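You operate a simulated robot arm through the tools that you are given. There is no shell and no other tool. Be economical: measure what you need, move in short steps, check, and stop when the job is done.

You are at the controls of a simulated robot arm. One attempt, no reset.

JOB
Close the station: air shut and vented, dose dial on 0, greased cone in the tray, smear wiped up.
Fine: Wipe with the felt pad and put it back where it lay. Set down upright: cone. What is to be rubbed or washed off counts as gone when no trace of it is left.
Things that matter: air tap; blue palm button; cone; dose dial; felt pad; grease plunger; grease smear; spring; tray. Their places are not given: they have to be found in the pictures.

The check looks at the end state, three seconds after you hand in, the way a careful person would. Anything else that was tipped, shoved, dropped, spilled or broken makes it a failure.

ROBOT AND FRAMES
A 5-joint arm with a two-finger parallel gripper, fixed in place. Base frame: the origin is at the foot of the arm, x ahead of it, y to its left, z up; the work surface is at about z = 0. Readings come in mm, degrees, newtons and seconds.
With the tool pointing down near the work surface it reaches from about 260 to 680 mm from the base axis. Its first joint turns from -66.0 to 66.0 degrees. The tool tilts only in the upright plane through the base axis and itself; it spins freely about its own axis. Payload 2.9 kg.
The TCP is the grasp point between the finger pads, 30 mm short of the fingertips. In the tool frame z runs along the fingers and y along their closing line. Largest opening 110 mm; finger width 20, thickness 10; the body of the gripper, 48 by 112 mm, starts 55 mm behind the TCP.
Orientation is told as [roll, pitch, yaw] about the base's x, y, z axes, in that order, counted from this pose: with the fingers straight down and closing along the base's y, the tool's x points along the base's -x, its y along +y and its z along -z.

CONTROLS
- The arm moves only by the tool play_rows. Its argument "plan" is a list of rows, each a list of 3 entries, a list of its own where there are three numbers: the turn, a rotation vector about the tool's x, y, z in degrees, then the shift along the tool's x, y, z in mm, then the opening, from 0 (shut) to 1 (fully open). In form: [[[ax, ay, az], [x, y, z], grip], ...]. A call has 1 to 8 rows; each row shifts and turns the commanded pose from where the row before left it, along the tool's axes as they then stand. Each row takes 0.2 s and may step no farther than 50 mm and 8.6 degrees from the row before; otherwise, or with a gripper value out of range, the whole call is refused. A pose out of reach is approached as far as the arm can. The call stops where the force on the tool passes 40 N (or 10 N more than at its start, if that is more) or the arm is blocked; 0.2 s more then pass. Each finger travels about 108 mm/s and halts on what it meets, pressing with about 39 N; the grip force reading is that of the motor and also rises with nothing between the fingers. The clock runs only during rows and for 0.2 s after the last one: add rows that do not move to give the fingers time. The reply holds the time, the measured pose of the TCP, the force on the tool along the base axes, the opening and the grip force, in the units named above and with some noise, with the torque about the TCP (base axes, N m) and any sound that the robot's microphone picked up.
- Cameras (640 x 400 px; columns grow to the right, rows downward): "scene" is fixed at [21.3, -436.7, 611.3]; the picture's right is [0.92, -0.38, 0.00], its down [-0.17, -0.40, -0.90] and it looks along [0.35, 0.83, -0.43] (base axes); focal length 345 px, centre (320, 200). "wrist" rides on the gripper at [72, 17, -103] in the tool frame; the picture's right is [-0.23, 0.97, 0.00], its down [-0.76, -0.18, -0.62] and it looks along [-0.61, -0.14, 0.78] (tool axes); focal length 222 px, centre (320, 200).
- snapshot(camera): a new picture of that camera. The clock stands still meanwhile.
- locate(camera, pixels): for up to 12 pixels [column, row] of the newest picture of that camera ("zoom" is the newest enlarged one), the place [x, y, z] in the base frame of the surface seen there, good to about 2 mm, but the place of the scene camera against the robot may be out by one fixed shift of up to 12 mm in any direction. The clock stands still meanwhile.
- zoom(camera, box): a new picture of the part [left, top, right, bottom] of that camera's present view, enlarged. The clock stands still meanwhile.
- sign_off(): hands the job in; it is judged then, once.

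Keep the steps short. Do not move on a guess: measure, check each grasp and each placing, and mend mistakes. In all there are 80 turns and 54 pictures (those below and enlarged ones count). Leave the gripper open and the arm clear of the work at the hand-in unless told otherwise, and finish with a single line.

The tools are called after "Call:" as name(argument=value, ...) on one line, values as JSON. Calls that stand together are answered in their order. play_rows: Moves the arm, as the interface text tells. Its arguments: {"type":"object","properties":{"plan":{"type":"array","items":{"type":"array"}}},"required":["plan"]} The other tools are called the same way: snapshot (camera) takes a picture; locate (camera, pixels) gives the place of the surface under pixels of a picture; zoom (camera, box) takes an enlarged picture of a part of a camera's view; sign_off () hands the job in.

At the start:

```text
time_s: 0.0
eef_pos: [331.3, 274.6, 325.9]
orientation: [-0.1, 0.0, 0.0]
contact_force: [0.0, -0.5, -1.0]
wrist_torque: [-0.03, 0.01, -0.01]
grip_width: 110.1
grasp_force: 0.1
```

scene: 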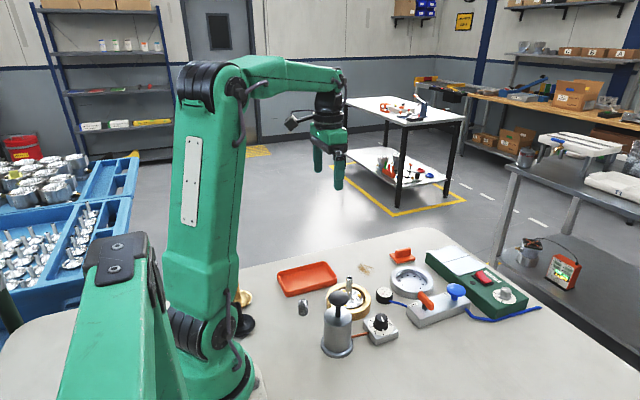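
wrist: 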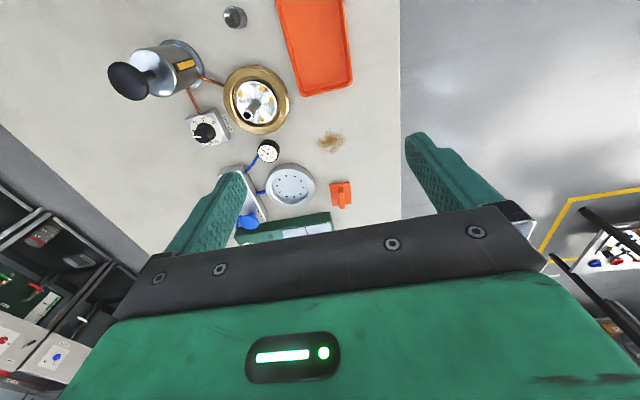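

I start by looking closely at the work area in both cameras to identify the parts.

Call:
zoom(camera="scene", box=[220, 230, 400, 370])

Call:
zoom(camera="scene", box=[350, 230, 550, 350])

Call:
zoom(camera="wrist", box=[100, 0, 400, 240])

```text
2.86 times, centred on (310, 300) of scene
```

zoom: 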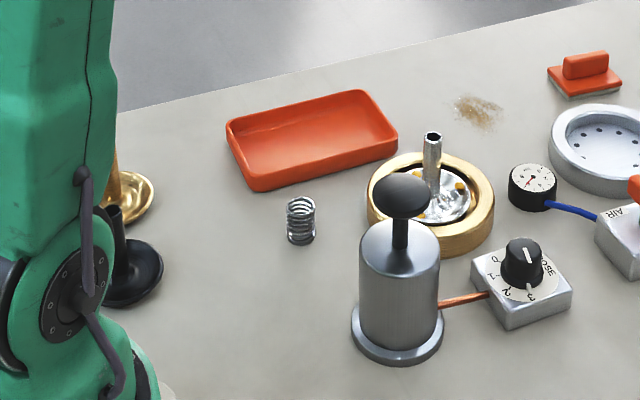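

```text
3.20 times, centred on (450, 290) of scene
```

zoom: 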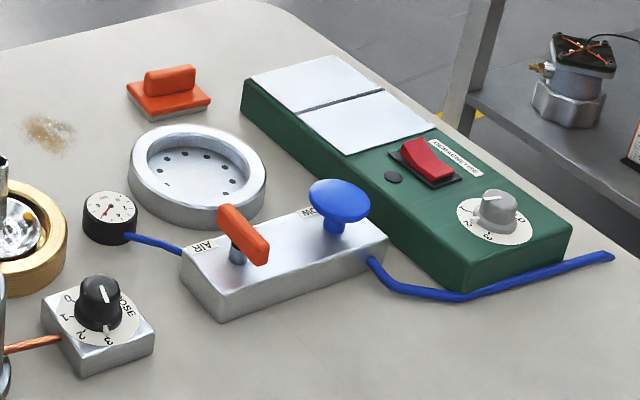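

```text
1.67 times, centred on (250, 120) of wrist
```

zoom: 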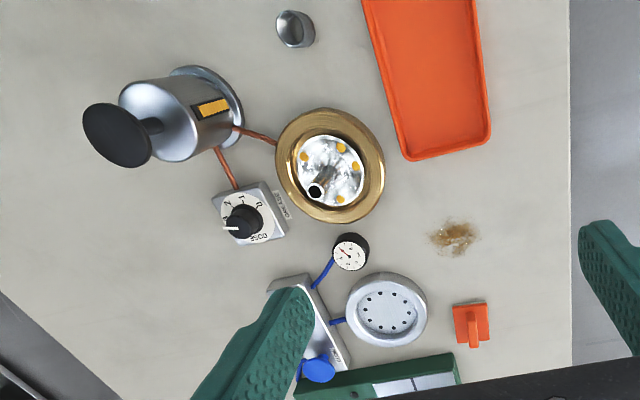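

I see the cone (stem up, yellow grease spots) in the brass ring, the dose dial, AIR lever, blue button, orange-handled felt pad, brown smear and orange tray. Next I measure them in both cameras to find the scene shift.

Call:
locate(camera="zoom", pixels=[[315, 190], [340, 180], [243, 222], [453, 237], [472, 320], [474, 340], [388, 310], [349, 252], [318, 368], [440, 80], [296, 28], [114, 135]])

Call:
locate(camera="scene", pixels=[[349, 278], [381, 319], [365, 268], [402, 252], [402, 259], [410, 279], [384, 291], [456, 289], [425, 299], [307, 278], [304, 303], [339, 298]])

```text
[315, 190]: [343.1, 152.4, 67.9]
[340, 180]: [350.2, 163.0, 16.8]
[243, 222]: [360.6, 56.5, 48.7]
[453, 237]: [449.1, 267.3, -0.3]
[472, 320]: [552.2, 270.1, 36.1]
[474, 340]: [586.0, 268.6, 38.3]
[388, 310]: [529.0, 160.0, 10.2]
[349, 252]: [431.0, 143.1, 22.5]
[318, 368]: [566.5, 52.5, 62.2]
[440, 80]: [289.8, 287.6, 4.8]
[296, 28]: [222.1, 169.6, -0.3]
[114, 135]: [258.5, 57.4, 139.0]
```

```text
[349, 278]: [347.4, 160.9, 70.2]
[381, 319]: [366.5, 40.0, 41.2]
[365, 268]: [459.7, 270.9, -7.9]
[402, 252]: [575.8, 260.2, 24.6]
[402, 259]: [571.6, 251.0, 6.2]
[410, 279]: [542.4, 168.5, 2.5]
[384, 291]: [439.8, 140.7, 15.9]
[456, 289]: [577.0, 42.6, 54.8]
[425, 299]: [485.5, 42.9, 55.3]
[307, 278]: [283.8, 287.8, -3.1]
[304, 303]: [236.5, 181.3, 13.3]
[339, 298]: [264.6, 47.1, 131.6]
```

The scene camera is off by about (+10, 0, -8); I will rely on the wrist camera. Now I move the arm (high, about z 250) to view the air block, dial and ring from the wrist.

Call:
play_rows(plan=[[[0, 0, 0], [0, -41, 19], 1], [[0, 0, 0], [0, -41, 19], 1], [[0, 0, 0], [0, -41, 19], 1], [[0, 0, 0], [0, -41, 19], 1]])

Call:
snapshot(camera="wrist")

```text
time_s: 1.0
eef_pos: [329.3, 113.1, 249.5]
orientation: [0.0, 0.0, 0.0]
contact_force: [0.1, 0.8, -0.5]
wrist_torque: [-0.01, -0.01, 0.01]
grip_width: 109.9
grasp_force: 0.1
```

```text
48 pictures are left
```

wrist: 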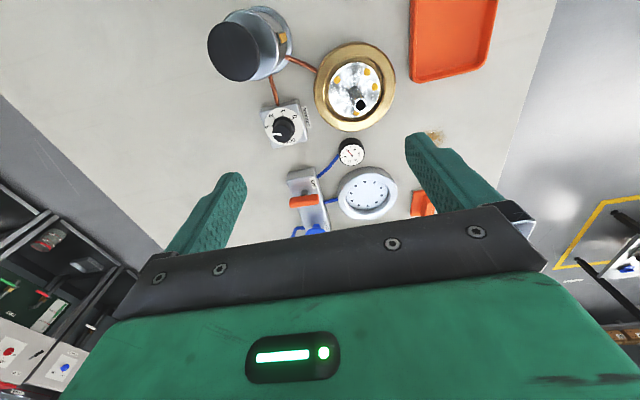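

Call:
zoom(camera="wrist", box=[250, 80, 410, 240])

```text
2.50 times, centred on (330, 160) of wrist
```

zoom: 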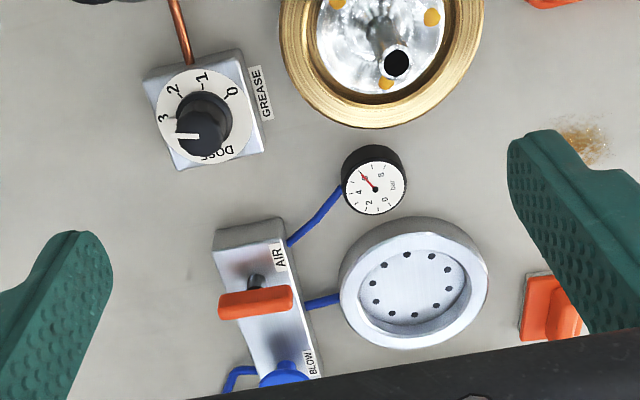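

Call:
locate(camera="zoom", pixels=[[225, 307], [288, 297], [255, 300], [256, 280], [278, 370], [240, 235], [205, 130], [188, 136], [232, 91], [165, 118], [372, 188], [390, 60]])

Call:
zoom(camera="scene", box=[400, 275, 480, 335])

Call:
zoom(camera="scene", box=[355, 280, 415, 350])

```text
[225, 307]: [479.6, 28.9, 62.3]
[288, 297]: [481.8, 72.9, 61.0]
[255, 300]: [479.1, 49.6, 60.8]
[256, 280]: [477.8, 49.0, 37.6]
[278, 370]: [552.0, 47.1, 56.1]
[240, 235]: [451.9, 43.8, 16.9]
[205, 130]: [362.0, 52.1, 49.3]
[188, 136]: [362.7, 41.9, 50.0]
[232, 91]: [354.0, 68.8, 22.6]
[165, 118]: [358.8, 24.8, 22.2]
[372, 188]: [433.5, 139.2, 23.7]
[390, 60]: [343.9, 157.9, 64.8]
```

```text
6.67 times, centred on (440, 305) of scene
```

zoom: 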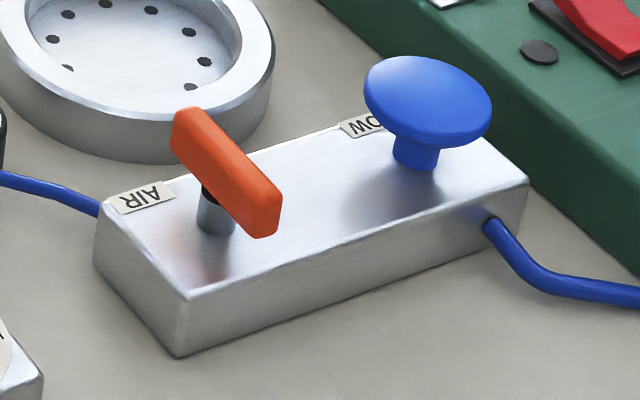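

```text
5.71 times, centred on (385, 315) of scene
```

zoom: 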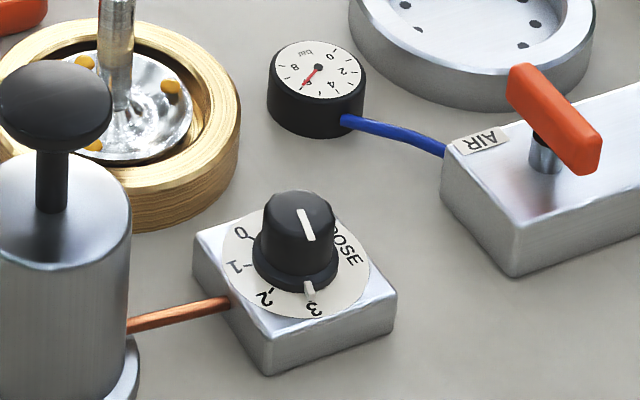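

The gauge reads about 6 bar; lever stands across the block. The dial points at 3. Whether crosswise means shut is unclear; pressing BLOW and watching the gauge will tell. I go above the button (about 567, 47, top 62) with fingers shut.

Call:
play_rows(plan=[[[0, 0, 0], [-48, -13.2, 0], 0.6], [[0, 0, 0], [-48, -13.2, 0], 0.3], [[0, 0, 0], [-48, -13.2, 0], 0], [[0, 0, 0], [-48, -13.2, 0], 0], [[0, 0, 0], [-46, -13.2, 0], 0], [[0, 0, 0], [0, 0, 45], 0], [[0, 0, 0], [0, 0, 45], 0], [[0, 0, 0], [0, 0, 45], 0]])

Call:
zoom(camera="scene", box=[360, 210, 520, 330])

Call:
snapshot(camera="wrist")

```text
time_s: 2.8
eef_pos: [568.3, 44.4, 115.3]
orientation: [0.0, 0.0, 0.0]
contact_force: [-0.3, 0.6, -0.1]
wrist_torque: [-0.01, 0.0, -0.01]
grip_width: 0.0
grasp_force: 37.4
```

```text
3.33 times, centred on (440, 270) of scene
```

zoom: 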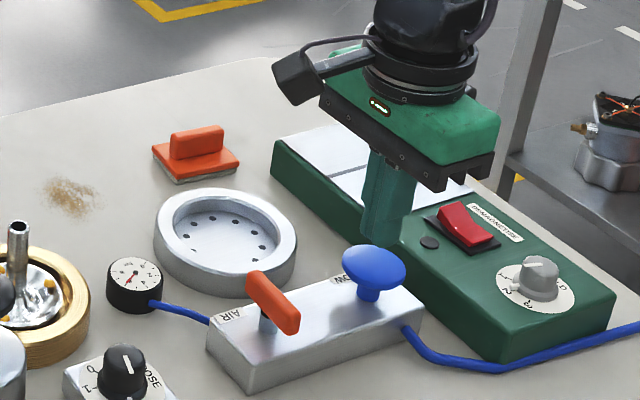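

```text
43 pictures are left
```

wrist: 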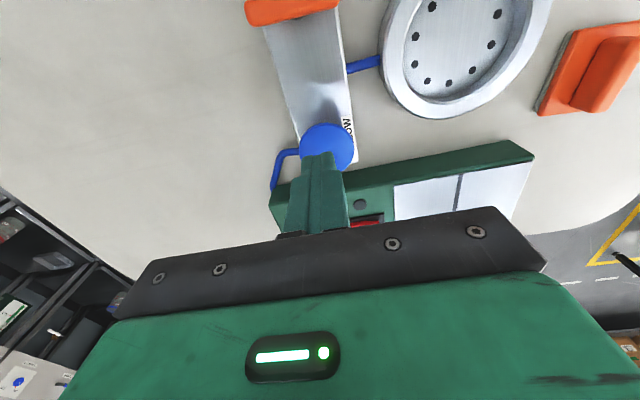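

Call:
locate(camera="wrist", pixels=[[302, 148], [351, 148], [326, 126], [326, 140], [320, 155], [310, 60], [290, 8]])

Call:
locate(camera="zoom", pixels=[[375, 250], [375, 268], [346, 267], [406, 267], [385, 240], [385, 282]])

```text
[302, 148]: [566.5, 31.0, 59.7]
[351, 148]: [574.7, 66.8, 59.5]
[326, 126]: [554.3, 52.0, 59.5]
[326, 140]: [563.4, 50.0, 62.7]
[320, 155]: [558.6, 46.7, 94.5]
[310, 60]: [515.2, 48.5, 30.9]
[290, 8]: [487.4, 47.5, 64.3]
```

```text
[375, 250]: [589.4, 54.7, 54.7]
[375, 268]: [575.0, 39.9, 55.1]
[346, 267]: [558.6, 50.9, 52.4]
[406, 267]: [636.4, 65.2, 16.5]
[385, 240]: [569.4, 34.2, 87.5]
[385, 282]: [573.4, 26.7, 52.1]
```

Button centre is about (571, 49), top 63; fingertips are at 85. I shift 3–4 mm and press down in small steps.

Call:
play_rows(plan=[[[0, 0, 0], [-3, 4.5, 0], 0], [[0, 0, 0], [0, 0, 19], 0], [[0, 0, 0], [0, 0, 4], 0], [[0, 0, 0], [0, 0, 3], 0], [[0, 0, 0], [0, 0, 3], 0], [[0, 0, 0], [0, 0, 0], 0]])

Call:
zoom(camera="scene", box=[360, 260, 480, 330])

```text
time_s: 4.2
eef_pos: [571.5, 48.8, 85.9]
orientation: [0.0, -0.2, 0.1]
contact_force: [-0.1, -3.1, 4.8]
wrist_torque: [-0.1, 0.0, 0.03]
grip_width: 0.0
grasp_force: 37.7
```

```text
5.33 times, centred on (420, 295) of scene
```

zoom: 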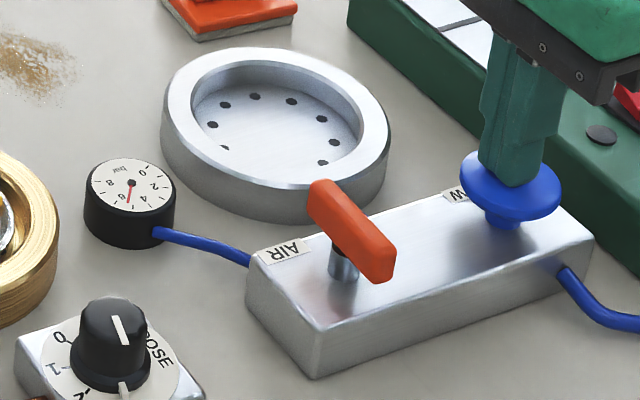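

Light contact (4.8 N), the button is partly pressed and no sound yet. I press a bit more and hold.

Call:
play_rows(plan=[[[0, 0, 0], [0, 0, 2], 0], [[0, 0, 0], [0, 0, 2], 0], [[0, 0, 0], [0, 0, 2], 0], [[0, 0, 0], [0, 0, 0], 0], [[0, 0, 0], [0, 0, 0], 0], [[0, 0, 0], [0, 0, 0], 0]])

Call:
zoom(camera="scene", box=[360, 260, 480, 330])

```text
time_s: 5.6
eef_pos: [570.6, 49.7, 81.9]
orientation: [-0.1, -0.3, 0.0]
contact_force: [-12.0, -7.3, 35.9]
wrist_torque: [-0.22, 0.63, 0.06]
grip_width: 0.0
grasp_force: 37.7
heard: click
```

```text
5.33 times, centred on (420, 295) of scene
```

zoom: 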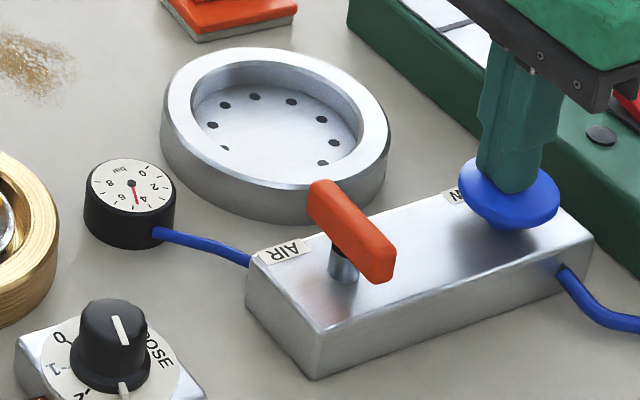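

It clicked and the gauge is falling (about 4.6). I keep holding.

Call:
play_rows(plan=[[[0, 0, 0], [0, 0, 0], 0], [[0, 0, 0], [0, 0, 0], 0], [[0, 0, 0], [0, 0, 0], 0], [[0, 0, 0], [0, 0, 0], 0], [[0, 0, 0], [0, 0, 0], 0], [[0, 0, 0], [0, 0, 0], 0], [[0, 0, 0], [0, 0, 0], 0], [[0, 0, 0], [0, 0, 0], 0]])

Call:
zoom(camera="scene", box=[360, 260, 480, 330])

```text
time_s: 7.4
eef_pos: [571.9, 49.0, 83.1]
orientation: [0.0, -0.2, 0.0]
contact_force: [-11.0, -9.9, 35.9]
wrist_torque: [-0.29, 0.67, 0.05]
grip_width: 0.0
grasp_force: 37.2
```

```text
5.33 times, centred on (420, 295) of scene
```

zoom: 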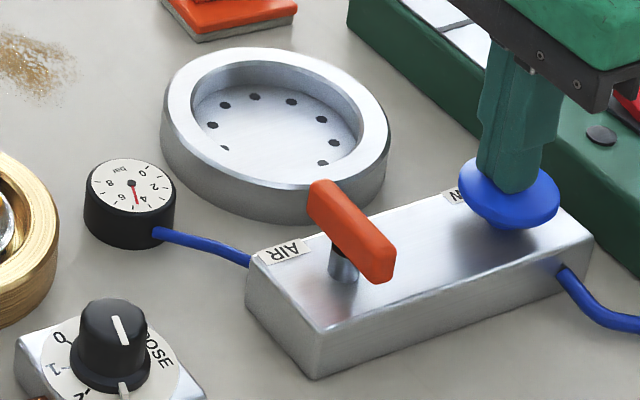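

The gauge settles near 4.7 with the button held, so air is still being fed: the crosswise lever is OPEN and must be turned along the block. I release the button, rise, and go above the lever (480, 50) with fingers opening.

Call:
play_rows(plan=[[[0, 0, 0], [0, 0, -20], 0], [[0, 0, 0], [0, 0, -30], 0], [[0, 0, 0], [46, -0.5, 0], 0.4], [[0, 0, 0], [45, 0, 0], 0.7], [[0, 0, 0], [0, 1.5, 0], 0.7], [[0, 0, 0], [0, 0, 0], 0.7]])

Call:
snapshot(camera="wrist")

Call:
zoom(camera="scene", box=[360, 240, 480, 330])

```text
time_s: 8.8
eef_pos: [480.9, 50.8, 131.9]
orientation: [0.0, 0.0, 0.0]
contact_force: [0.1, -0.3, 0.2]
wrist_torque: [0.02, 0.01, 0.05]
grip_width: 77.0
grasp_force: 0.0
```

```text
39 pictures are left
```

wrist: 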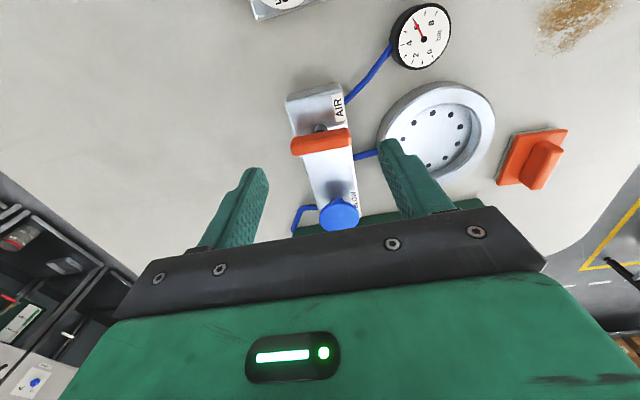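

```text
4.44 times, centred on (420, 285) of scene
```

zoom: 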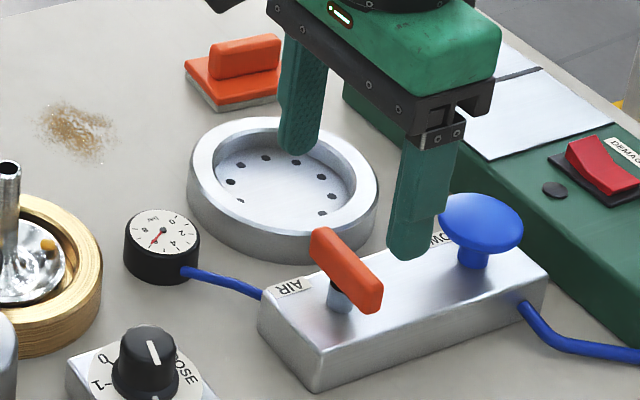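

Call:
locate(camera="wrist", pixels=[[293, 149], [349, 141], [295, 140], [351, 131], [382, 148], [395, 110], [335, 100], [340, 215], [322, 128], [310, 110]])

```text
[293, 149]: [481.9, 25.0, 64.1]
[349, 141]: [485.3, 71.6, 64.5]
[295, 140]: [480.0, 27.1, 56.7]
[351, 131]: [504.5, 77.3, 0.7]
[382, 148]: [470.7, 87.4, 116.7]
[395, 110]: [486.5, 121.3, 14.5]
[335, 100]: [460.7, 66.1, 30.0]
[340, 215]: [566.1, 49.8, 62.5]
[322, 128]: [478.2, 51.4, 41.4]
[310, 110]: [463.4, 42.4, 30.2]
```

Lever centre about (483, 49), bar z 54–64, block top 30. I go down to TCP 74 and close on the bar's ends.

Call:
play_rows(plan=[[[0, 0, 0], [-2.5, -1.8, 30], 0.65], [[0, 0, 0], [0, 0, 28], 0.65], [[0, 0, 0], [0, 0, 0], 0.4], [[0, 0, 0], [0, 0, 0], 0.35], [[0, 0, 0], [0, 0, 0], 0.35]])

```text
time_s: 10.0
eef_pos: [480.7, 47.9, 73.3]
orientation: [0.1, 0.2, 0.0]
contact_force: [-3.5, -3.1, 2.0]
wrist_torque: [-0.02, 0.35, -0.03]
grip_width: 52.2
grasp_force: 44.8
```

Bar gripped (52 mm, 45 N). I try turning a little one way and read the torque.

Call:
play_rows(plan=[[[0, 0, 8], [0, 0, 0], 0.35], [[0, 0, 8], [0, 0, 0], 0.35]])

Call:
zoom(camera="scene", box=[360, 240, 480, 330])

```text
time_s: 10.6
eef_pos: [482.4, 49.3, 73.3]
orientation: [-0.2, 0.1, -15.9]
contact_force: [-20.7, 6.2, 20.0]
wrist_torque: [-0.33, 0.24, -0.01]
grip_width: 52.0
grasp_force: 45.3
```

```text
4.44 times, centred on (420, 285) of scene
```

zoom: 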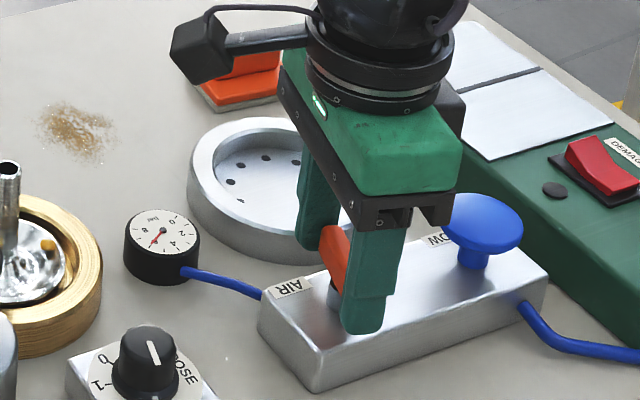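

Call:
play_rows(plan=[[[0, 0, 8], [1.5, 0, -1], 0.35]])

Call:
snapshot(camera="wrist")

```text
time_s: 11.0
eef_pos: [481.3, 50.7, 72.9]
orientation: [-0.1, -0.2, -23.9]
contact_force: [-6.8, 14.6, 10.6]
wrist_torque: [0.48, 1.13, 0.04]
grip_width: 51.7
grasp_force: 45.0
```

```text
36 pictures are left
```

wrist: 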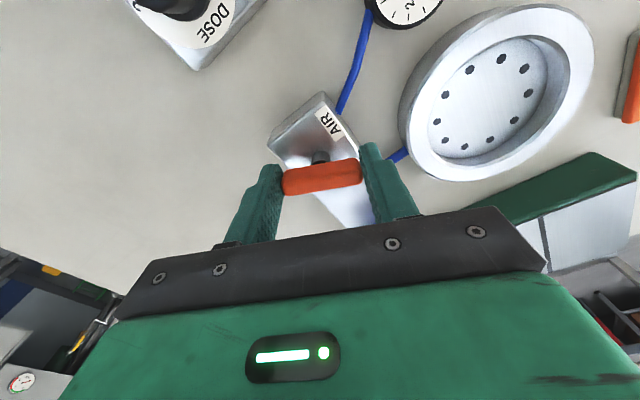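

The lever turns along with the gripper in this direction. I continue.

Call:
play_rows(plan=[[[0, 0, 8], [0, 0, 0], 0.35], [[0, 0, 8], [0, 0, 0], 0.35], [[0, 0, 8], [0, 0, 0], 0.35], [[0, 0, 8], [0, 0, 0], 0.35]])

```text
time_s: 12.0
eef_pos: [482.2, 51.1, 71.7]
orientation: [0.4, -0.2, -55.8]
contact_force: [11.6, 36.2, -3.1]
wrist_torque: [0.44, 0.05, 0.16]
grip_width: 51.8
grasp_force: 44.9
```

Some side load (36 N in y); I ease it with a 2 mm shift and continue.

Call:
play_rows(plan=[[[0, 0, 0], [1.3, 1.7, 0], 0.35], [[0, 0, 8], [0, 0, 0], 0.35], [[0, 0, 8], [0, 0, 0], 0.35]])

```text
time_s: 12.8
eef_pos: [483.9, 51.7, 73.3]
orientation: [0.4, -0.2, -72.0]
contact_force: [23.6, 27.2, -10.1]
wrist_torque: [0.28, 0.5, 0.13]
grip_width: 51.9
grasp_force: 44.9
```

Call:
play_rows(plan=[[[0, 0, 0], [1.1, 1.6, 0], 0.35], [[0, 0, 8], [0, 0, 0], 0.35], [[0, 0, 8], [0, 0, 0], 0.35], [[0, 0, 4], [0, 0, 0], 0.35]])

Call:
snapshot(camera="wrist")

```text
time_s: 13.8
eef_pos: [484.9, 54.0, 73.5]
orientation: [0.4, 0.0, -91.9]
contact_force: [28.3, 3.1, -13.0]
wrist_torque: [-0.09, 0.43, 1.36]
grip_width: 52.4
grasp_force: 45.4
```

```text
35 pictures are left
```

wrist: 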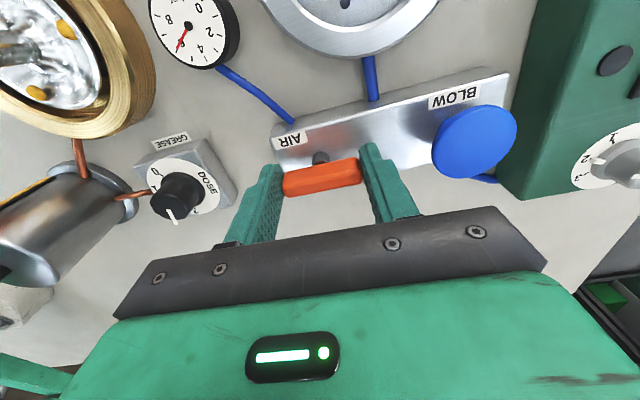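

Torque 1.36 N·m: the stop is reached, lever lies along the block. I let go, rise, move over the button and press to vent.

Call:
play_rows(plan=[[[0, 0, 0], [0, 0, 0], 0.6], [[0, 0, 0], [0, 0, -22], 0.6], [[0, 0, 0], [0, 0, -23], 0.4], [[0, 0, 0], [-0.8, 43.3, 0], 0], [[0, 0, 0], [-0.7, 43.3, 0], 0], [[0, 0, 0], [0, 0, 0], 0], [[0, 0, 0], [0, 0, 14], 0]])

Call:
zoom(camera="scene", box=[360, 240, 480, 330])

```text
time_s: 15.4
eef_pos: [569.6, 46.9, 103.5]
orientation: [0.0, 0.1, -92.0]
contact_force: [0.4, -0.3, 0.3]
wrist_torque: [0.0, 0.0, -0.01]
grip_width: 0.2
grasp_force: 37.5
```

```text
4.44 times, centred on (420, 285) of scene
```

zoom: 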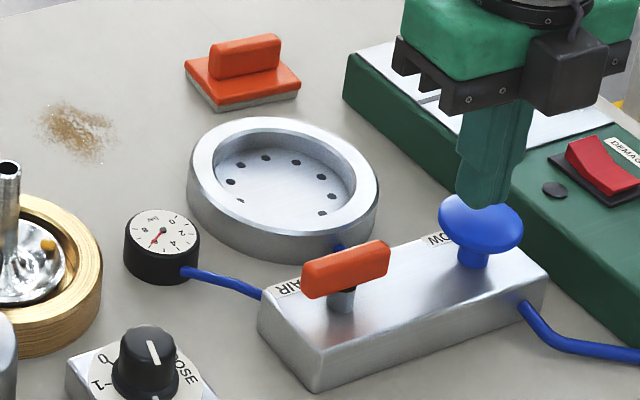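

The lever lies along the block. Gauge still about 6. Now I press: 23 mm down from 103.5 and hold.

Call:
play_rows(plan=[[[0, 0, 0], [2, 1, 10], 0], [[0, 0, 0], [0, 0, 7], 0], [[0, 0, 0], [0, 0, 4], 0], [[0, 0, 0], [0, 0, 2], 0], [[0, 0, 0], [0, 0, 0.5], 0], [[0, 0, 0], [0, 0, 0], 0], [[0, 0, 0], [0, 0, 0], 0], [[0, 0, 0], [0, 0, 0], 0]])

Call:
play_rows(plan=[[[0, 0, 0], [0, 0, 0], 0], [[0, 0, 0], [0, 0, 0], 0], [[0, 0, 0], [0, 0, 0], 0], [[0, 0, 0], [0, 0, 0], 0], [[0, 0, 0], [0, 0, 0], 0], [[0, 0, 0], [0, 0, 0], 0]])

Call:
zoom(camera="scene", box=[360, 240, 480, 330])

```text
time_s: 17.2
eef_pos: [571.5, 49.7, 82.0]
orientation: [0.1, 0.0, -92.0]
contact_force: [-15.9, -4.9, 36.0]
wrist_torque: [-0.18, 0.55, 0.06]
grip_width: 0.0
grasp_force: 38.2
heard: click
```

```text
time_s: 18.6
eef_pos: [572.7, 50.7, 82.4]
orientation: [0.1, 0.1, -92.1]
contact_force: [-15.8, -8.2, 34.0]
wrist_torque: [-0.27, 0.49, -0.04]
grip_width: 0.0
grasp_force: 38.4
```

```text
4.44 times, centred on (420, 285) of scene
```

zoom: 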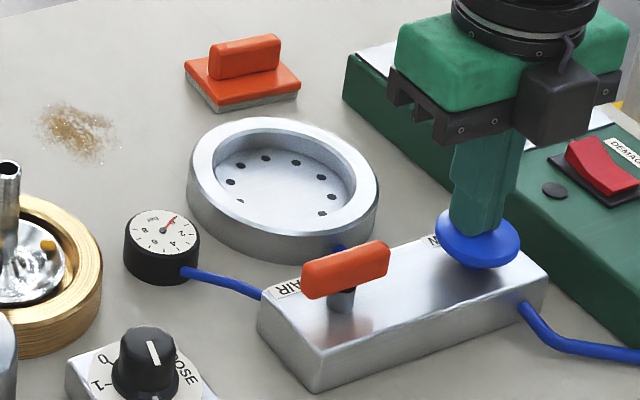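

The gauge needle is at 0: vented. I release, rise to z 160, and head toward the dose dial, then spin back.

Call:
play_rows(plan=[[[0, 0, 0], [0, 0, 0], 0], [[0, 0, 0], [0, 0, -39], 0], [[0, 0, 0], [0, 0, -39], 0], [[0, 0, 0], [3.6, -45.3, 0], 0.3], [[0, 0, 0], [3.6, -45.3, 0], 0.6], [[0, 0, 0], [3.6, -45.3, 0], 0.6], [[0, 0, 0], [3.6, -45.3, 0], 0.6], [[0, 0, 0], [3.6, -45.3, 0], 0.6]])

Call:
play_rows(plan=[[[0, 0, -8.5], [0, 0, 0], 0.6], [[0, 0, -8.5], [0, 0, 0], 0.6], [[0, 0, -8.5], [0, 0, 0], 0.6], [[0, 0, -8.5], [0, 0, 0], 0.6], [[0, 0, -8.5], [0, 0, 0], 0.6], [[0, 0, -8.5], [0, 0, 0], 0.6]])

Call:
play_rows(plan=[[[0, 0, -8.5], [0, 0, 0], 0.6], [[0, 0, -8.5], [0, 0, 0], 0.6], [[0, 0, -8.5], [0, 0, 0], 0.6], [[0, 0, -8.5], [0, 0, 0], 0.6], [[0, 0, -7], [0, 0, 0], 0.6]])

Call:
zoom(camera="wrist", box=[180, 50, 420, 230])

```text
time_s: 20.4
eef_pos: [343.7, 74.2, 158.2]
orientation: [0.0, 0.0, -92.0]
contact_force: [-0.8, -0.1, 0.4]
wrist_torque: [0.02, 0.01, 0.02]
grip_width: 66.1
grasp_force: 0.1
```

```text
time_s: 21.8
eef_pos: [345.8, 75.5, 157.7]
orientation: [0.0, 0.0, -40.9]
contact_force: [0.0, -0.1, 0.3]
wrist_torque: [0.0, 0.01, 0.03]
grip_width: 66.0
grasp_force: 0.0
```

```text
time_s: 23.0
eef_pos: [346.0, 75.5, 158.4]
orientation: [0.0, 0.0, 0.2]
contact_force: [-0.2, -0.6, -0.6]
wrist_torque: [0.02, 0.0, 0.02]
grip_width: 66.1
grasp_force: 0.1
```

```text
2.22 times, centred on (300, 140) of wrist
```

zoom: 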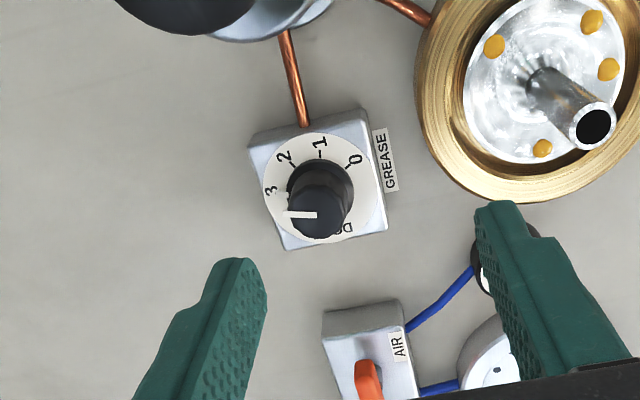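

Call:
locate(camera="zoom", pixels=[[265, 190], [310, 134], [352, 168], [345, 170], [320, 152], [293, 165], [280, 194], [318, 215], [287, 213], [345, 210], [318, 232], [312, 190]])

Call:
locate(camera="zoom", pixels=[[590, 125], [540, 90], [467, 80], [640, 140], [530, 150], [594, 20], [492, 45], [450, 150], [340, 228], [296, 212], [272, 222], [300, 175]])

```text
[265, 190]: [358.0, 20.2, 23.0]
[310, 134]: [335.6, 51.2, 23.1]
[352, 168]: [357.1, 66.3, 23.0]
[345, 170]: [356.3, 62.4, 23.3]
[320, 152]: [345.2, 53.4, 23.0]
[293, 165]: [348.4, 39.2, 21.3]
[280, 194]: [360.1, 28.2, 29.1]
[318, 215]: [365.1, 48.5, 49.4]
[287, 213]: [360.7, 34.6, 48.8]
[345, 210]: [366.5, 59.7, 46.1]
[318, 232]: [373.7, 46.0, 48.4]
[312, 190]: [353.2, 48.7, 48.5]
```

```text
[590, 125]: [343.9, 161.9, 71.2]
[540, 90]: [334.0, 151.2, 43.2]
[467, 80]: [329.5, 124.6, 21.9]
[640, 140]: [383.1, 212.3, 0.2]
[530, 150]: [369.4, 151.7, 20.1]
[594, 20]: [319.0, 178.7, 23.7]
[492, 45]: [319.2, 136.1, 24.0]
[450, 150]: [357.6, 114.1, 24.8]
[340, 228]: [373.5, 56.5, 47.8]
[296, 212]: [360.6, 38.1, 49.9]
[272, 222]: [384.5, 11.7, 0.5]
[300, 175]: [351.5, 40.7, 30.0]
```

The knob centre is about (364, 47.5), diameter ~25, top z 49; pointer at 257° (mark 3); mark 0 is at 113°, so it must turn 144° clockwise seen from above (tool +z). I move over the knob, pre-spin 34° (keeps the camera clear of the plunger), then descend.

Call:
play_rows(plan=[[[0, 0, 8.5], [-18, -28, 0], 0.5], [[0, 0, 8.5], [0, 0, 0], 0.5], [[0, 0, 8.5], [0, 0, 0], 0.5], [[0, 0, 8.5], [0, 0, 0], 0.5], [[0, 0, 0], [0, 0, 45], 0.5]])

Call:
snapshot(camera="wrist")

```text
time_s: 24.2
eef_pos: [363.8, 47.6, 112.9]
orientation: [0.0, 0.0, -34.1]
contact_force: [0.5, -0.1, 0.1]
wrist_torque: [0.0, -0.01, 0.0]
grip_width: 54.8
grasp_force: 0.1
```

```text
31 pictures are left
```

wrist: 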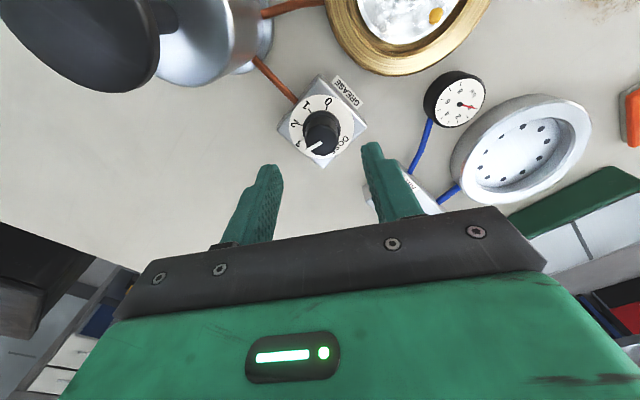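

Fingers straddle the knob. I descend to TCP 62 and close.

Call:
play_rows(plan=[[[0, 0, 0], [0, 0, 26], 0.5], [[0, 0, 0], [0, 0, 25], 0.5], [[0, 0, 0], [0, 0, 0], 0.2], [[0, 0, 0], [0, 0, 0], 0.1], [[0, 0, 0], [0, 0, 0], 0.1]])

```text
time_s: 25.4
eef_pos: [365.1, 48.4, 62.7]
orientation: [0.2, -0.3, -33.8]
contact_force: [15.0, 23.3, -13.5]
wrist_torque: [0.08, -0.31, 0.03]
grip_width: 29.9
grasp_force: 45.2
```

Gripped at 30 mm, side load 28 N; I ease 1.8 mm along the closing line and begin turning.

Call:
play_rows(plan=[[[0, 0, 0], [0, 1.8, -0.5], 0.1], [[0, 0, 8], [0, 0, 0], 0.1], [[0, 0, 8], [0, 0, 0], 0.1], [[0, 0, 8], [0, 0, 0], 0.1], [[0, 0, 8], [0, 0, 0], 0.1]])

Call:
snapshot(camera="wrist")

```text
time_s: 26.6
eef_pos: [364.8, 49.1, 63.3]
orientation: [0.1, 0.1, -66.3]
contact_force: [26.2, -10.3, -29.6]
wrist_torque: [-0.18, 0.09, 0.03]
grip_width: 29.7
grasp_force: 45.4
```

```text
30 pictures are left
```

wrist: 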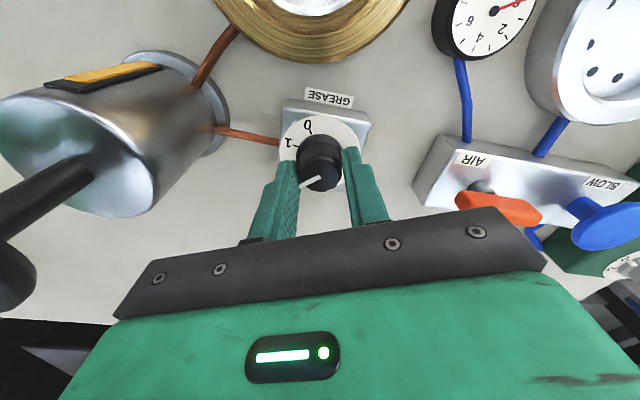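

The knob turns with the gripper. Easing the side load and continuing (34+... target yaw about -178).

Call:
play_rows(plan=[[[0, 0, 0], [-1, 1, 1.2], 0.1], [[0, 0, 8], [0, 0, 0], 0.1], [[0, 0, 8], [0, 0, 0], 0.1], [[0, 0, 8], [0, 0, 0], 0.1], [[0, 0, 8], [0, 0, 0], 0.1]])

```text
time_s: 27.8
eef_pos: [365.8, 49.7, 63.2]
orientation: [0.1, 0.0, -98.1]
contact_force: [-3.9, -8.8, 28.9]
wrist_torque: [-0.17, 0.28, 0.06]
grip_width: 29.2
grasp_force: 44.8
```

Call:
play_rows(plan=[[[0, 0, 0], [-0.5, 0, -0.8], 0.1], [[0, 0, 8], [0, 0, 0], 0.1], [[0, 0, 8], [0, 0, 0], 0.1], [[0, 0, 8], [0, 0, 0], 0.1], [[0, 0, 8], [0, 0, 0], 0.1]])

Call:
snapshot(camera="wrist")

```text
time_s: 29.0
eef_pos: [365.7, 47.4, 62.9]
orientation: [-0.1, 0.1, -130.1]
contact_force: [-10.7, 4.2, 24.3]
wrist_torque: [0.45, -0.54, -0.01]
grip_width: 29.4
grasp_force: 44.8
```

```text
29 pictures are left
```

wrist: 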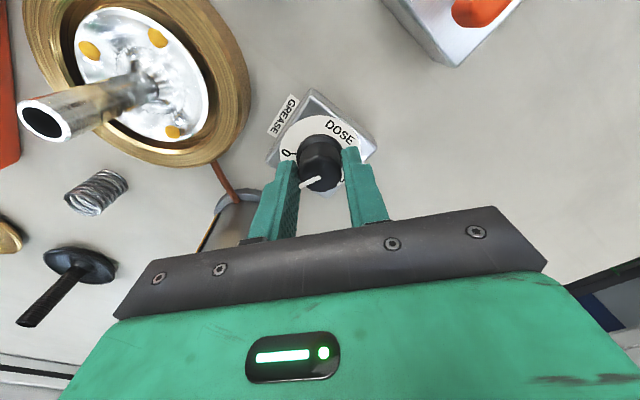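

The pointer is still following; 48° remain.

Call:
play_rows(plan=[[[0, 0, 0], [0.5, 0, -0.8], 0.1], [[0, 0, 8], [0, 0, 0], 0.1], [[0, 0, 8], [0, 0, 0], 0.1], [[0, 0, 8], [0, 0, 0], 0.1], [[0, 0, 8], [0, 0, 0], 0.1]])

Call:
play_rows(plan=[[[0, 0, 8], [0, 0, 0], 0.1], [[0, 0, 8], [0, 0, 0], 0.1]])

Call:
snapshot(camera="wrist")

```text
time_s: 30.2
eef_pos: [365.3, 48.7, 62.6]
orientation: [0.0, 0.0, -162.1]
contact_force: [-0.3, -4.7, -9.6]
wrist_torque: [-0.39, -0.55, 0.02]
grip_width: 29.6
grasp_force: 45.0
```

```text
time_s: 30.5
eef_pos: [363.7, 47.2, 62.2]
orientation: [0.1, -0.1, -164.5]
contact_force: [-2.3, 6.9, 1.8]
wrist_torque: [-0.19, -0.08, 0.01]
grip_width: 29.5
grasp_force: 44.8
out of reach, approached as far as the arm can: row 1
stopped in row 1: the force on the tool passed its limit at 95 N (the readings are from after the stop); the commanded pose is now the measured one
```

```text
28 pictures are left
```

wrist: 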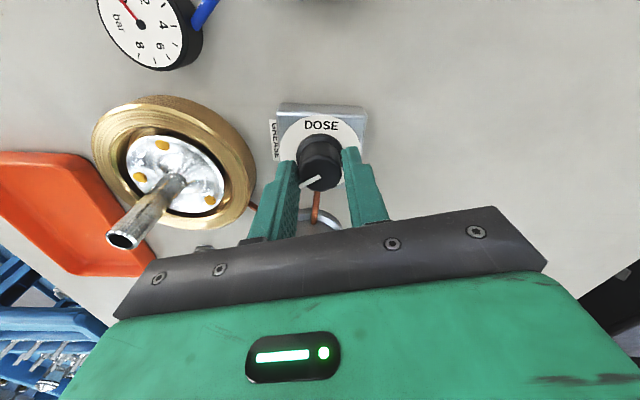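

The wrist spin hit its limit at -164.5°; 13–14° are left to go. I release, rise 25 mm, spin back 68°, and look.

Call:
play_rows(plan=[[[0, 0, 0], [0, 0, 0], 0.5], [[0, 0, 0], [0, 0, -25], 0.5], [[0, 0, -8.5], [0, 0, 0], 0.5], [[0, 0, -8.5], [0, 0, 0], 0.5], [[0, 0, -8.5], [0, 0, 0], 0.5], [[0, 0, -8.5], [0, 0, 0], 0.5], [[0, 0, -8.5], [0, 0, 0], 0.5], [[0, 0, -8.5], [0, 0, 0], 0.5]])

Call:
zoom(camera="wrist", box=[240, 70, 400, 210])

Call:
zoom(camera="scene", box=[355, 280, 415, 350])

```text
time_s: 32.3
eef_pos: [364.8, 47.2, 89.3]
orientation: [0.0, -0.1, -113.4]
contact_force: [0.6, 0.6, 0.3]
wrist_torque: [0.0, -0.01, 0.0]
grip_width: 55.0
grasp_force: 0.1
```

```text
2.86 times, centred on (320, 140) of wrist
```

zoom: 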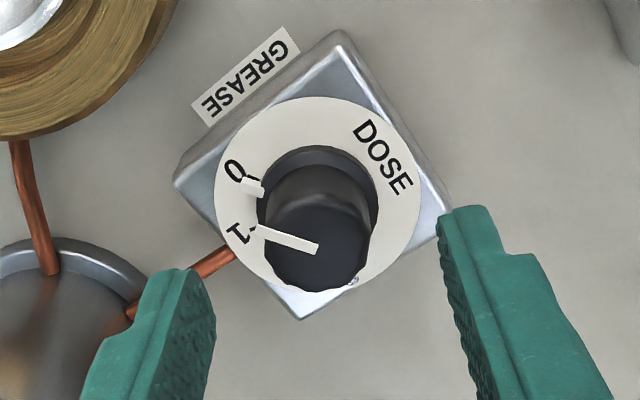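

```text
5.71 times, centred on (385, 315) of scene
```

zoom: 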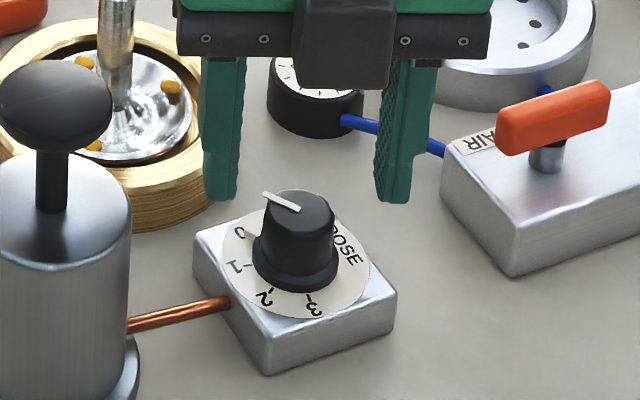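

Call:
zoom(camera="wrist", box=[280, 90, 350, 150])

Call:
locate(camera="wrist", pixels=[[304, 130], [302, 136], [305, 151], [317, 157], [306, 137], [303, 150]])

```text
6.67 times, centred on (315, 120) of wrist
```

zoom: 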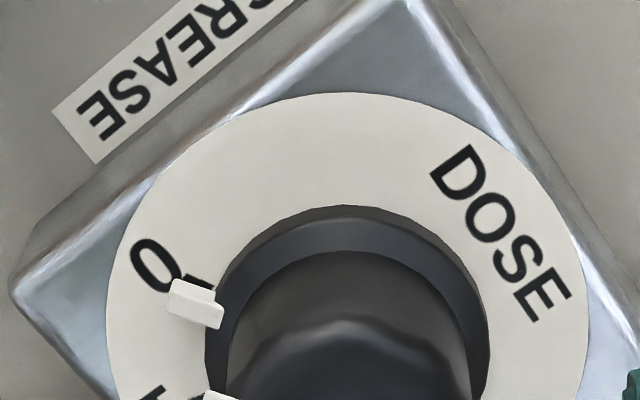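

```text
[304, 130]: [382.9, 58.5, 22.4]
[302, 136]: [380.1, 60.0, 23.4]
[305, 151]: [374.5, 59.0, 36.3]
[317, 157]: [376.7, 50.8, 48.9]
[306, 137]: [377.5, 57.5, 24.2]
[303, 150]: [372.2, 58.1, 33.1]
```

Call:
locate(camera="zoom", pixels=[[195, 278], [205, 286], [210, 300], [172, 300], [195, 303], [345, 207], [222, 330], [485, 300]])

```text
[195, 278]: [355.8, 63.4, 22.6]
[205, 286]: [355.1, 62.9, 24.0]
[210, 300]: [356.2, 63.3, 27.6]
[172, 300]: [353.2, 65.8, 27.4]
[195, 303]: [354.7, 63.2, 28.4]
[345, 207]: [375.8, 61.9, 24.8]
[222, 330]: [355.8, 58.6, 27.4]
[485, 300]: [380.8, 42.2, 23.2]
```

The pointer is about 13° short of the 0 mark. I regrip here and turn 13.5° more.

Call:
play_rows(plan=[[[0, 0, 0], [0, 0, 26], 0.5], [[0, 0, 0], [0, 0, 0], 0.2], [[0, 0, 0], [0, 0, 0], 0.1], [[0, 0, 0], [0, 0, 0], 0.1], [[0, 0, 7], [0, 0, 0], 0.1], [[0, 0, 6.5], [0, 0, 0], 0.1]])

```text
time_s: 33.7
eef_pos: [364.3, 48.4, 62.3]
orientation: [-0.1, -0.1, -127.1]
contact_force: [-7.6, 2.4, -0.6]
wrist_torque: [-0.09, 0.19, 0.32]
grip_width: 29.3
grasp_force: 44.9
```

Torque rose to 0.32 N·m, maybe the end stop. I release, rise, and look.

Call:
play_rows(plan=[[[0, 0, 0], [0, 0, 0], 0.5], [[0, 0, 0], [0, 0, -30], 0.5], [[0, 0, 0], [0, 0, -30], 0.5]])

Call:
zoom(camera="wrist", box=[270, 70, 370, 160])

```text
time_s: 34.5
eef_pos: [365.6, 46.3, 123.0]
orientation: [-0.1, -0.1, -127.1]
contact_force: [-0.2, -0.4, 0.1]
wrist_torque: [0.0, -0.01, 0.03]
grip_width: 55.1
grasp_force: 0.1
```

```text
4.44 times, centred on (320, 115) of wrist
```

zoom: 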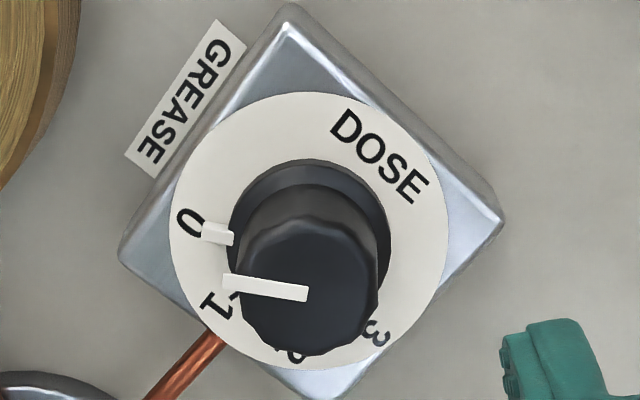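

The pointer now sits on the 0 mark. Next the cone: I rise to z 220 and spin back to yaw 0.

Call:
play_rows(plan=[[[0, 0, 0], [0, 0, -49], 0.6], [[0, 0, 0], [0, 0, -49], 0.6], [[0, 0, -8.5], [0, 0, 0], 0.6], [[0, 0, -8.5], [0, 0, 0], 0.6], [[0, 0, -8.5], [0, 0, 0], 0.6], [[0, 0, -8.5], [0, 0, 0], 0.6], [[0, 0, -8.5], [0, 0, 0], 0.6], [[0, 0, -8.5], [0, 0, 0], 0.6]])

Call:
play_rows(plan=[[[0, 0, -8.5], [0, 0, 0], 0.6], [[0, 0, -8.5], [0, 0, 0], 0.6], [[0, 0, -8.5], [0, 0, 0], 0.6], [[0, 0, -8.5], [0, 0, 0], 0.6], [[0, 0, -8.5], [0, 0, 0], 0.6], [[0, 0, -8.5], [0, 0, 0], 0.6], [[0, 0, -8.5], [0, 0, 0], 0.6], [[0, 0, -8.5], [0, 0, 0], 0.6]])

Call:
play_rows(plan=[[[0, 0, -8.1], [40, 48, 0], 0.6], [[0, 0, 0], [0, 47, 0], 0.6], [[0, 0, 0], [0, 45, 0], 0.6]])

Call:
snapshot(camera="wrist")

```text
time_s: 36.3
eef_pos: [365.2, 47.9, 220.6]
orientation: [-0.2, -0.1, -75.8]
contact_force: [-0.7, -0.3, -0.6]
wrist_torque: [-0.02, 0.02, 0.02]
grip_width: 66.1
grasp_force: 0.2
```

```text
time_s: 38.1
eef_pos: [365.8, 47.7, 220.3]
orientation: [0.0, 0.1, -7.9]
contact_force: [0.5, 0.4, -0.2]
wrist_torque: [-0.01, -0.03, -0.01]
grip_width: 66.1
grasp_force: 0.1
```

```text
refused: row 1 steps farther than a row can; nothing moved
```

```text
23 pictures are left
```

wrist: 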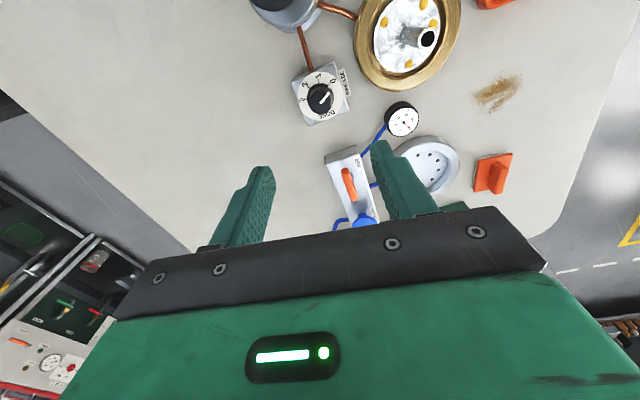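

Call:
play_rows(plan=[[[0, 0, -8], [10, 40, 0], 0.6], [[0, 0, 0], [35, 35, 0], 0.6], [[0, 0, 0], [10, 45, 0], 0.6], [[0, 0, 0], [0, 30, 0], 0.6]])

Call:
zoom(camera="wrist", box=[160, 0, 480, 200])

```text
time_s: 39.1
eef_pos: [313.7, 198.3, 220.9]
orientation: [-0.1, 0.1, 0.0]
contact_force: [0.9, -0.9, -0.1]
wrist_torque: [-0.01, -0.03, 0.0]
grip_width: 66.2
grasp_force: 0.1
```

```text
2.00 times, centred on (320, 100) of wrist
```

zoom: 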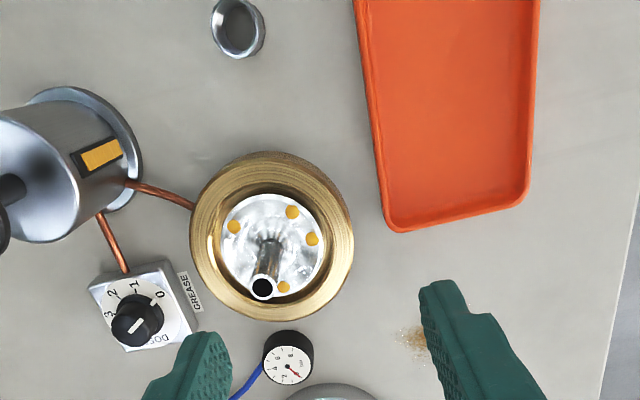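

Call:
locate(camera="zoom", pixels=[[262, 274], [250, 288], [274, 288], [262, 301], [266, 246], [222, 245], [322, 245], [274, 198], [200, 240], [345, 240], [275, 160], [275, 318]])

Call:
locate(camera="zoom", pixels=[[380, 120], [395, 215], [520, 185], [530, 100], [460, 100], [450, 180], [365, 20], [532, 10], [232, 228], [312, 239], [285, 287], [293, 212]])

```text
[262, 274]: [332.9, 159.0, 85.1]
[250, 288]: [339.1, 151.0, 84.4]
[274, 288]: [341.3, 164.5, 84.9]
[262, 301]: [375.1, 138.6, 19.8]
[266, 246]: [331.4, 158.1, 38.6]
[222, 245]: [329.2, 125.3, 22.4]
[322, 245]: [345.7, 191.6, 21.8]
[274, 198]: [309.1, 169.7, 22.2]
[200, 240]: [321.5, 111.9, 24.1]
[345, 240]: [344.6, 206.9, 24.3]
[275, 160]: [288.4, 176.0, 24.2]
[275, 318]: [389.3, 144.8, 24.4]
```

```text
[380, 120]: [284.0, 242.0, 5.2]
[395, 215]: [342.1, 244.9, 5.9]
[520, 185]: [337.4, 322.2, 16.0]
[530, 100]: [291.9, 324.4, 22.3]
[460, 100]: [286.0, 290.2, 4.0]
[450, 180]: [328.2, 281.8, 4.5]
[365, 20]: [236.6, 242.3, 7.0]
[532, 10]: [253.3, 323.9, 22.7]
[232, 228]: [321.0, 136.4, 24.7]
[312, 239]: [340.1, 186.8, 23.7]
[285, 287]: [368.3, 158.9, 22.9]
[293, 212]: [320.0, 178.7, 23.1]
```

Call:
locate(camera="zoom", pixels=[[368, 120], [372, 120], [376, 120], [505, 120], [512, 120], [518, 120], [522, 120], [526, 120], [530, 120], [534, 120], [450, 210], [450, 222]])

Call:
zoom(camera="wrist", box=[320, 0, 440, 120])

```text
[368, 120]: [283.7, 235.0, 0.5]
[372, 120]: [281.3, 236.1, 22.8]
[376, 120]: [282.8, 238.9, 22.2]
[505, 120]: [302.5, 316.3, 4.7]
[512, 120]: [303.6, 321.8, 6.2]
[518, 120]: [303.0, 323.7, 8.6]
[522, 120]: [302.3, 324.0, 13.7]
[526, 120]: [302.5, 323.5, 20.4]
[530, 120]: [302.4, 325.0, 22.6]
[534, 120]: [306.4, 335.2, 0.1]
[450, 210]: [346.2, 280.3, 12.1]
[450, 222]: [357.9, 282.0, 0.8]
```

```text
3.33 times, centred on (380, 60) of wrist
```

zoom: 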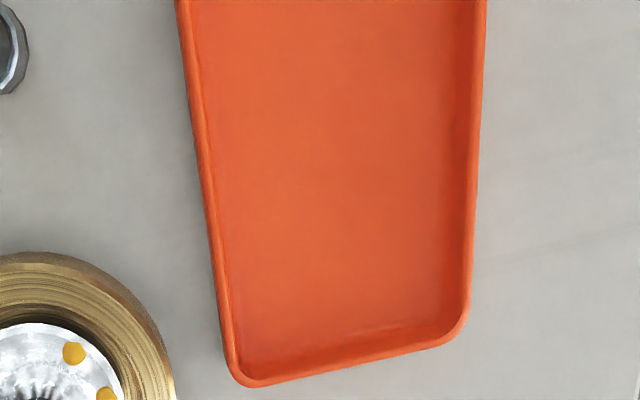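

Tray inside spans y 240–323, centre y 281, floor z 4.5. Cone stem axis about (340, 158), top z 85. I move above the stem to TCP 122 and check.

Call:
play_rows(plan=[[[0, 0, 0], [-26, -40, 0], 0.5], [[0, 0, 0], [0, 0, 48], 0.5], [[0, 0, 0], [0, 0, 48], 0.5], [[0, 0, 0], [0, 0, 0], 0.5]])

Call:
snapshot(camera="wrist")

```text
time_s: 40.1
eef_pos: [339.5, 157.2, 120.4]
orientation: [0.1, 0.1, -0.1]
contact_force: [0.6, 0.5, -0.2]
wrist_torque: [0.0, -0.01, 0.05]
grip_width: 55.0
grasp_force: 0.0
```

```text
20 pictures are left
```

wrist: 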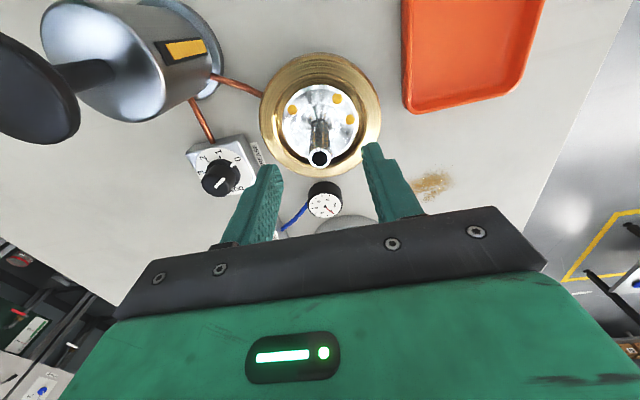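

The stem tip at (319,158) is exactly where the tool axis should meet it. I descend to TCP 68 and close.

Call:
play_rows(plan=[[[0, 0, 0], [0, 0, 26], 0.5], [[0, 0, 0], [0, 0, 26], 0.5], [[0, 0, 0], [0, 0, 0], 0.2], [[0, 0, 0], [0, 0, 0], 0], [[0, 0, 0], [0, 0, 0], 0], [[0, 0, 0], [0, 0, 0], 0]])

```text
time_s: 41.5
eef_pos: [342.2, 158.3, 71.0]
orientation: [-0.1, 0.2, -0.1]
contact_force: [0.0, 0.9, 4.0]
wrist_torque: [0.22, 0.05, -0.01]
grip_width: 14.8
grasp_force: 39.1
```

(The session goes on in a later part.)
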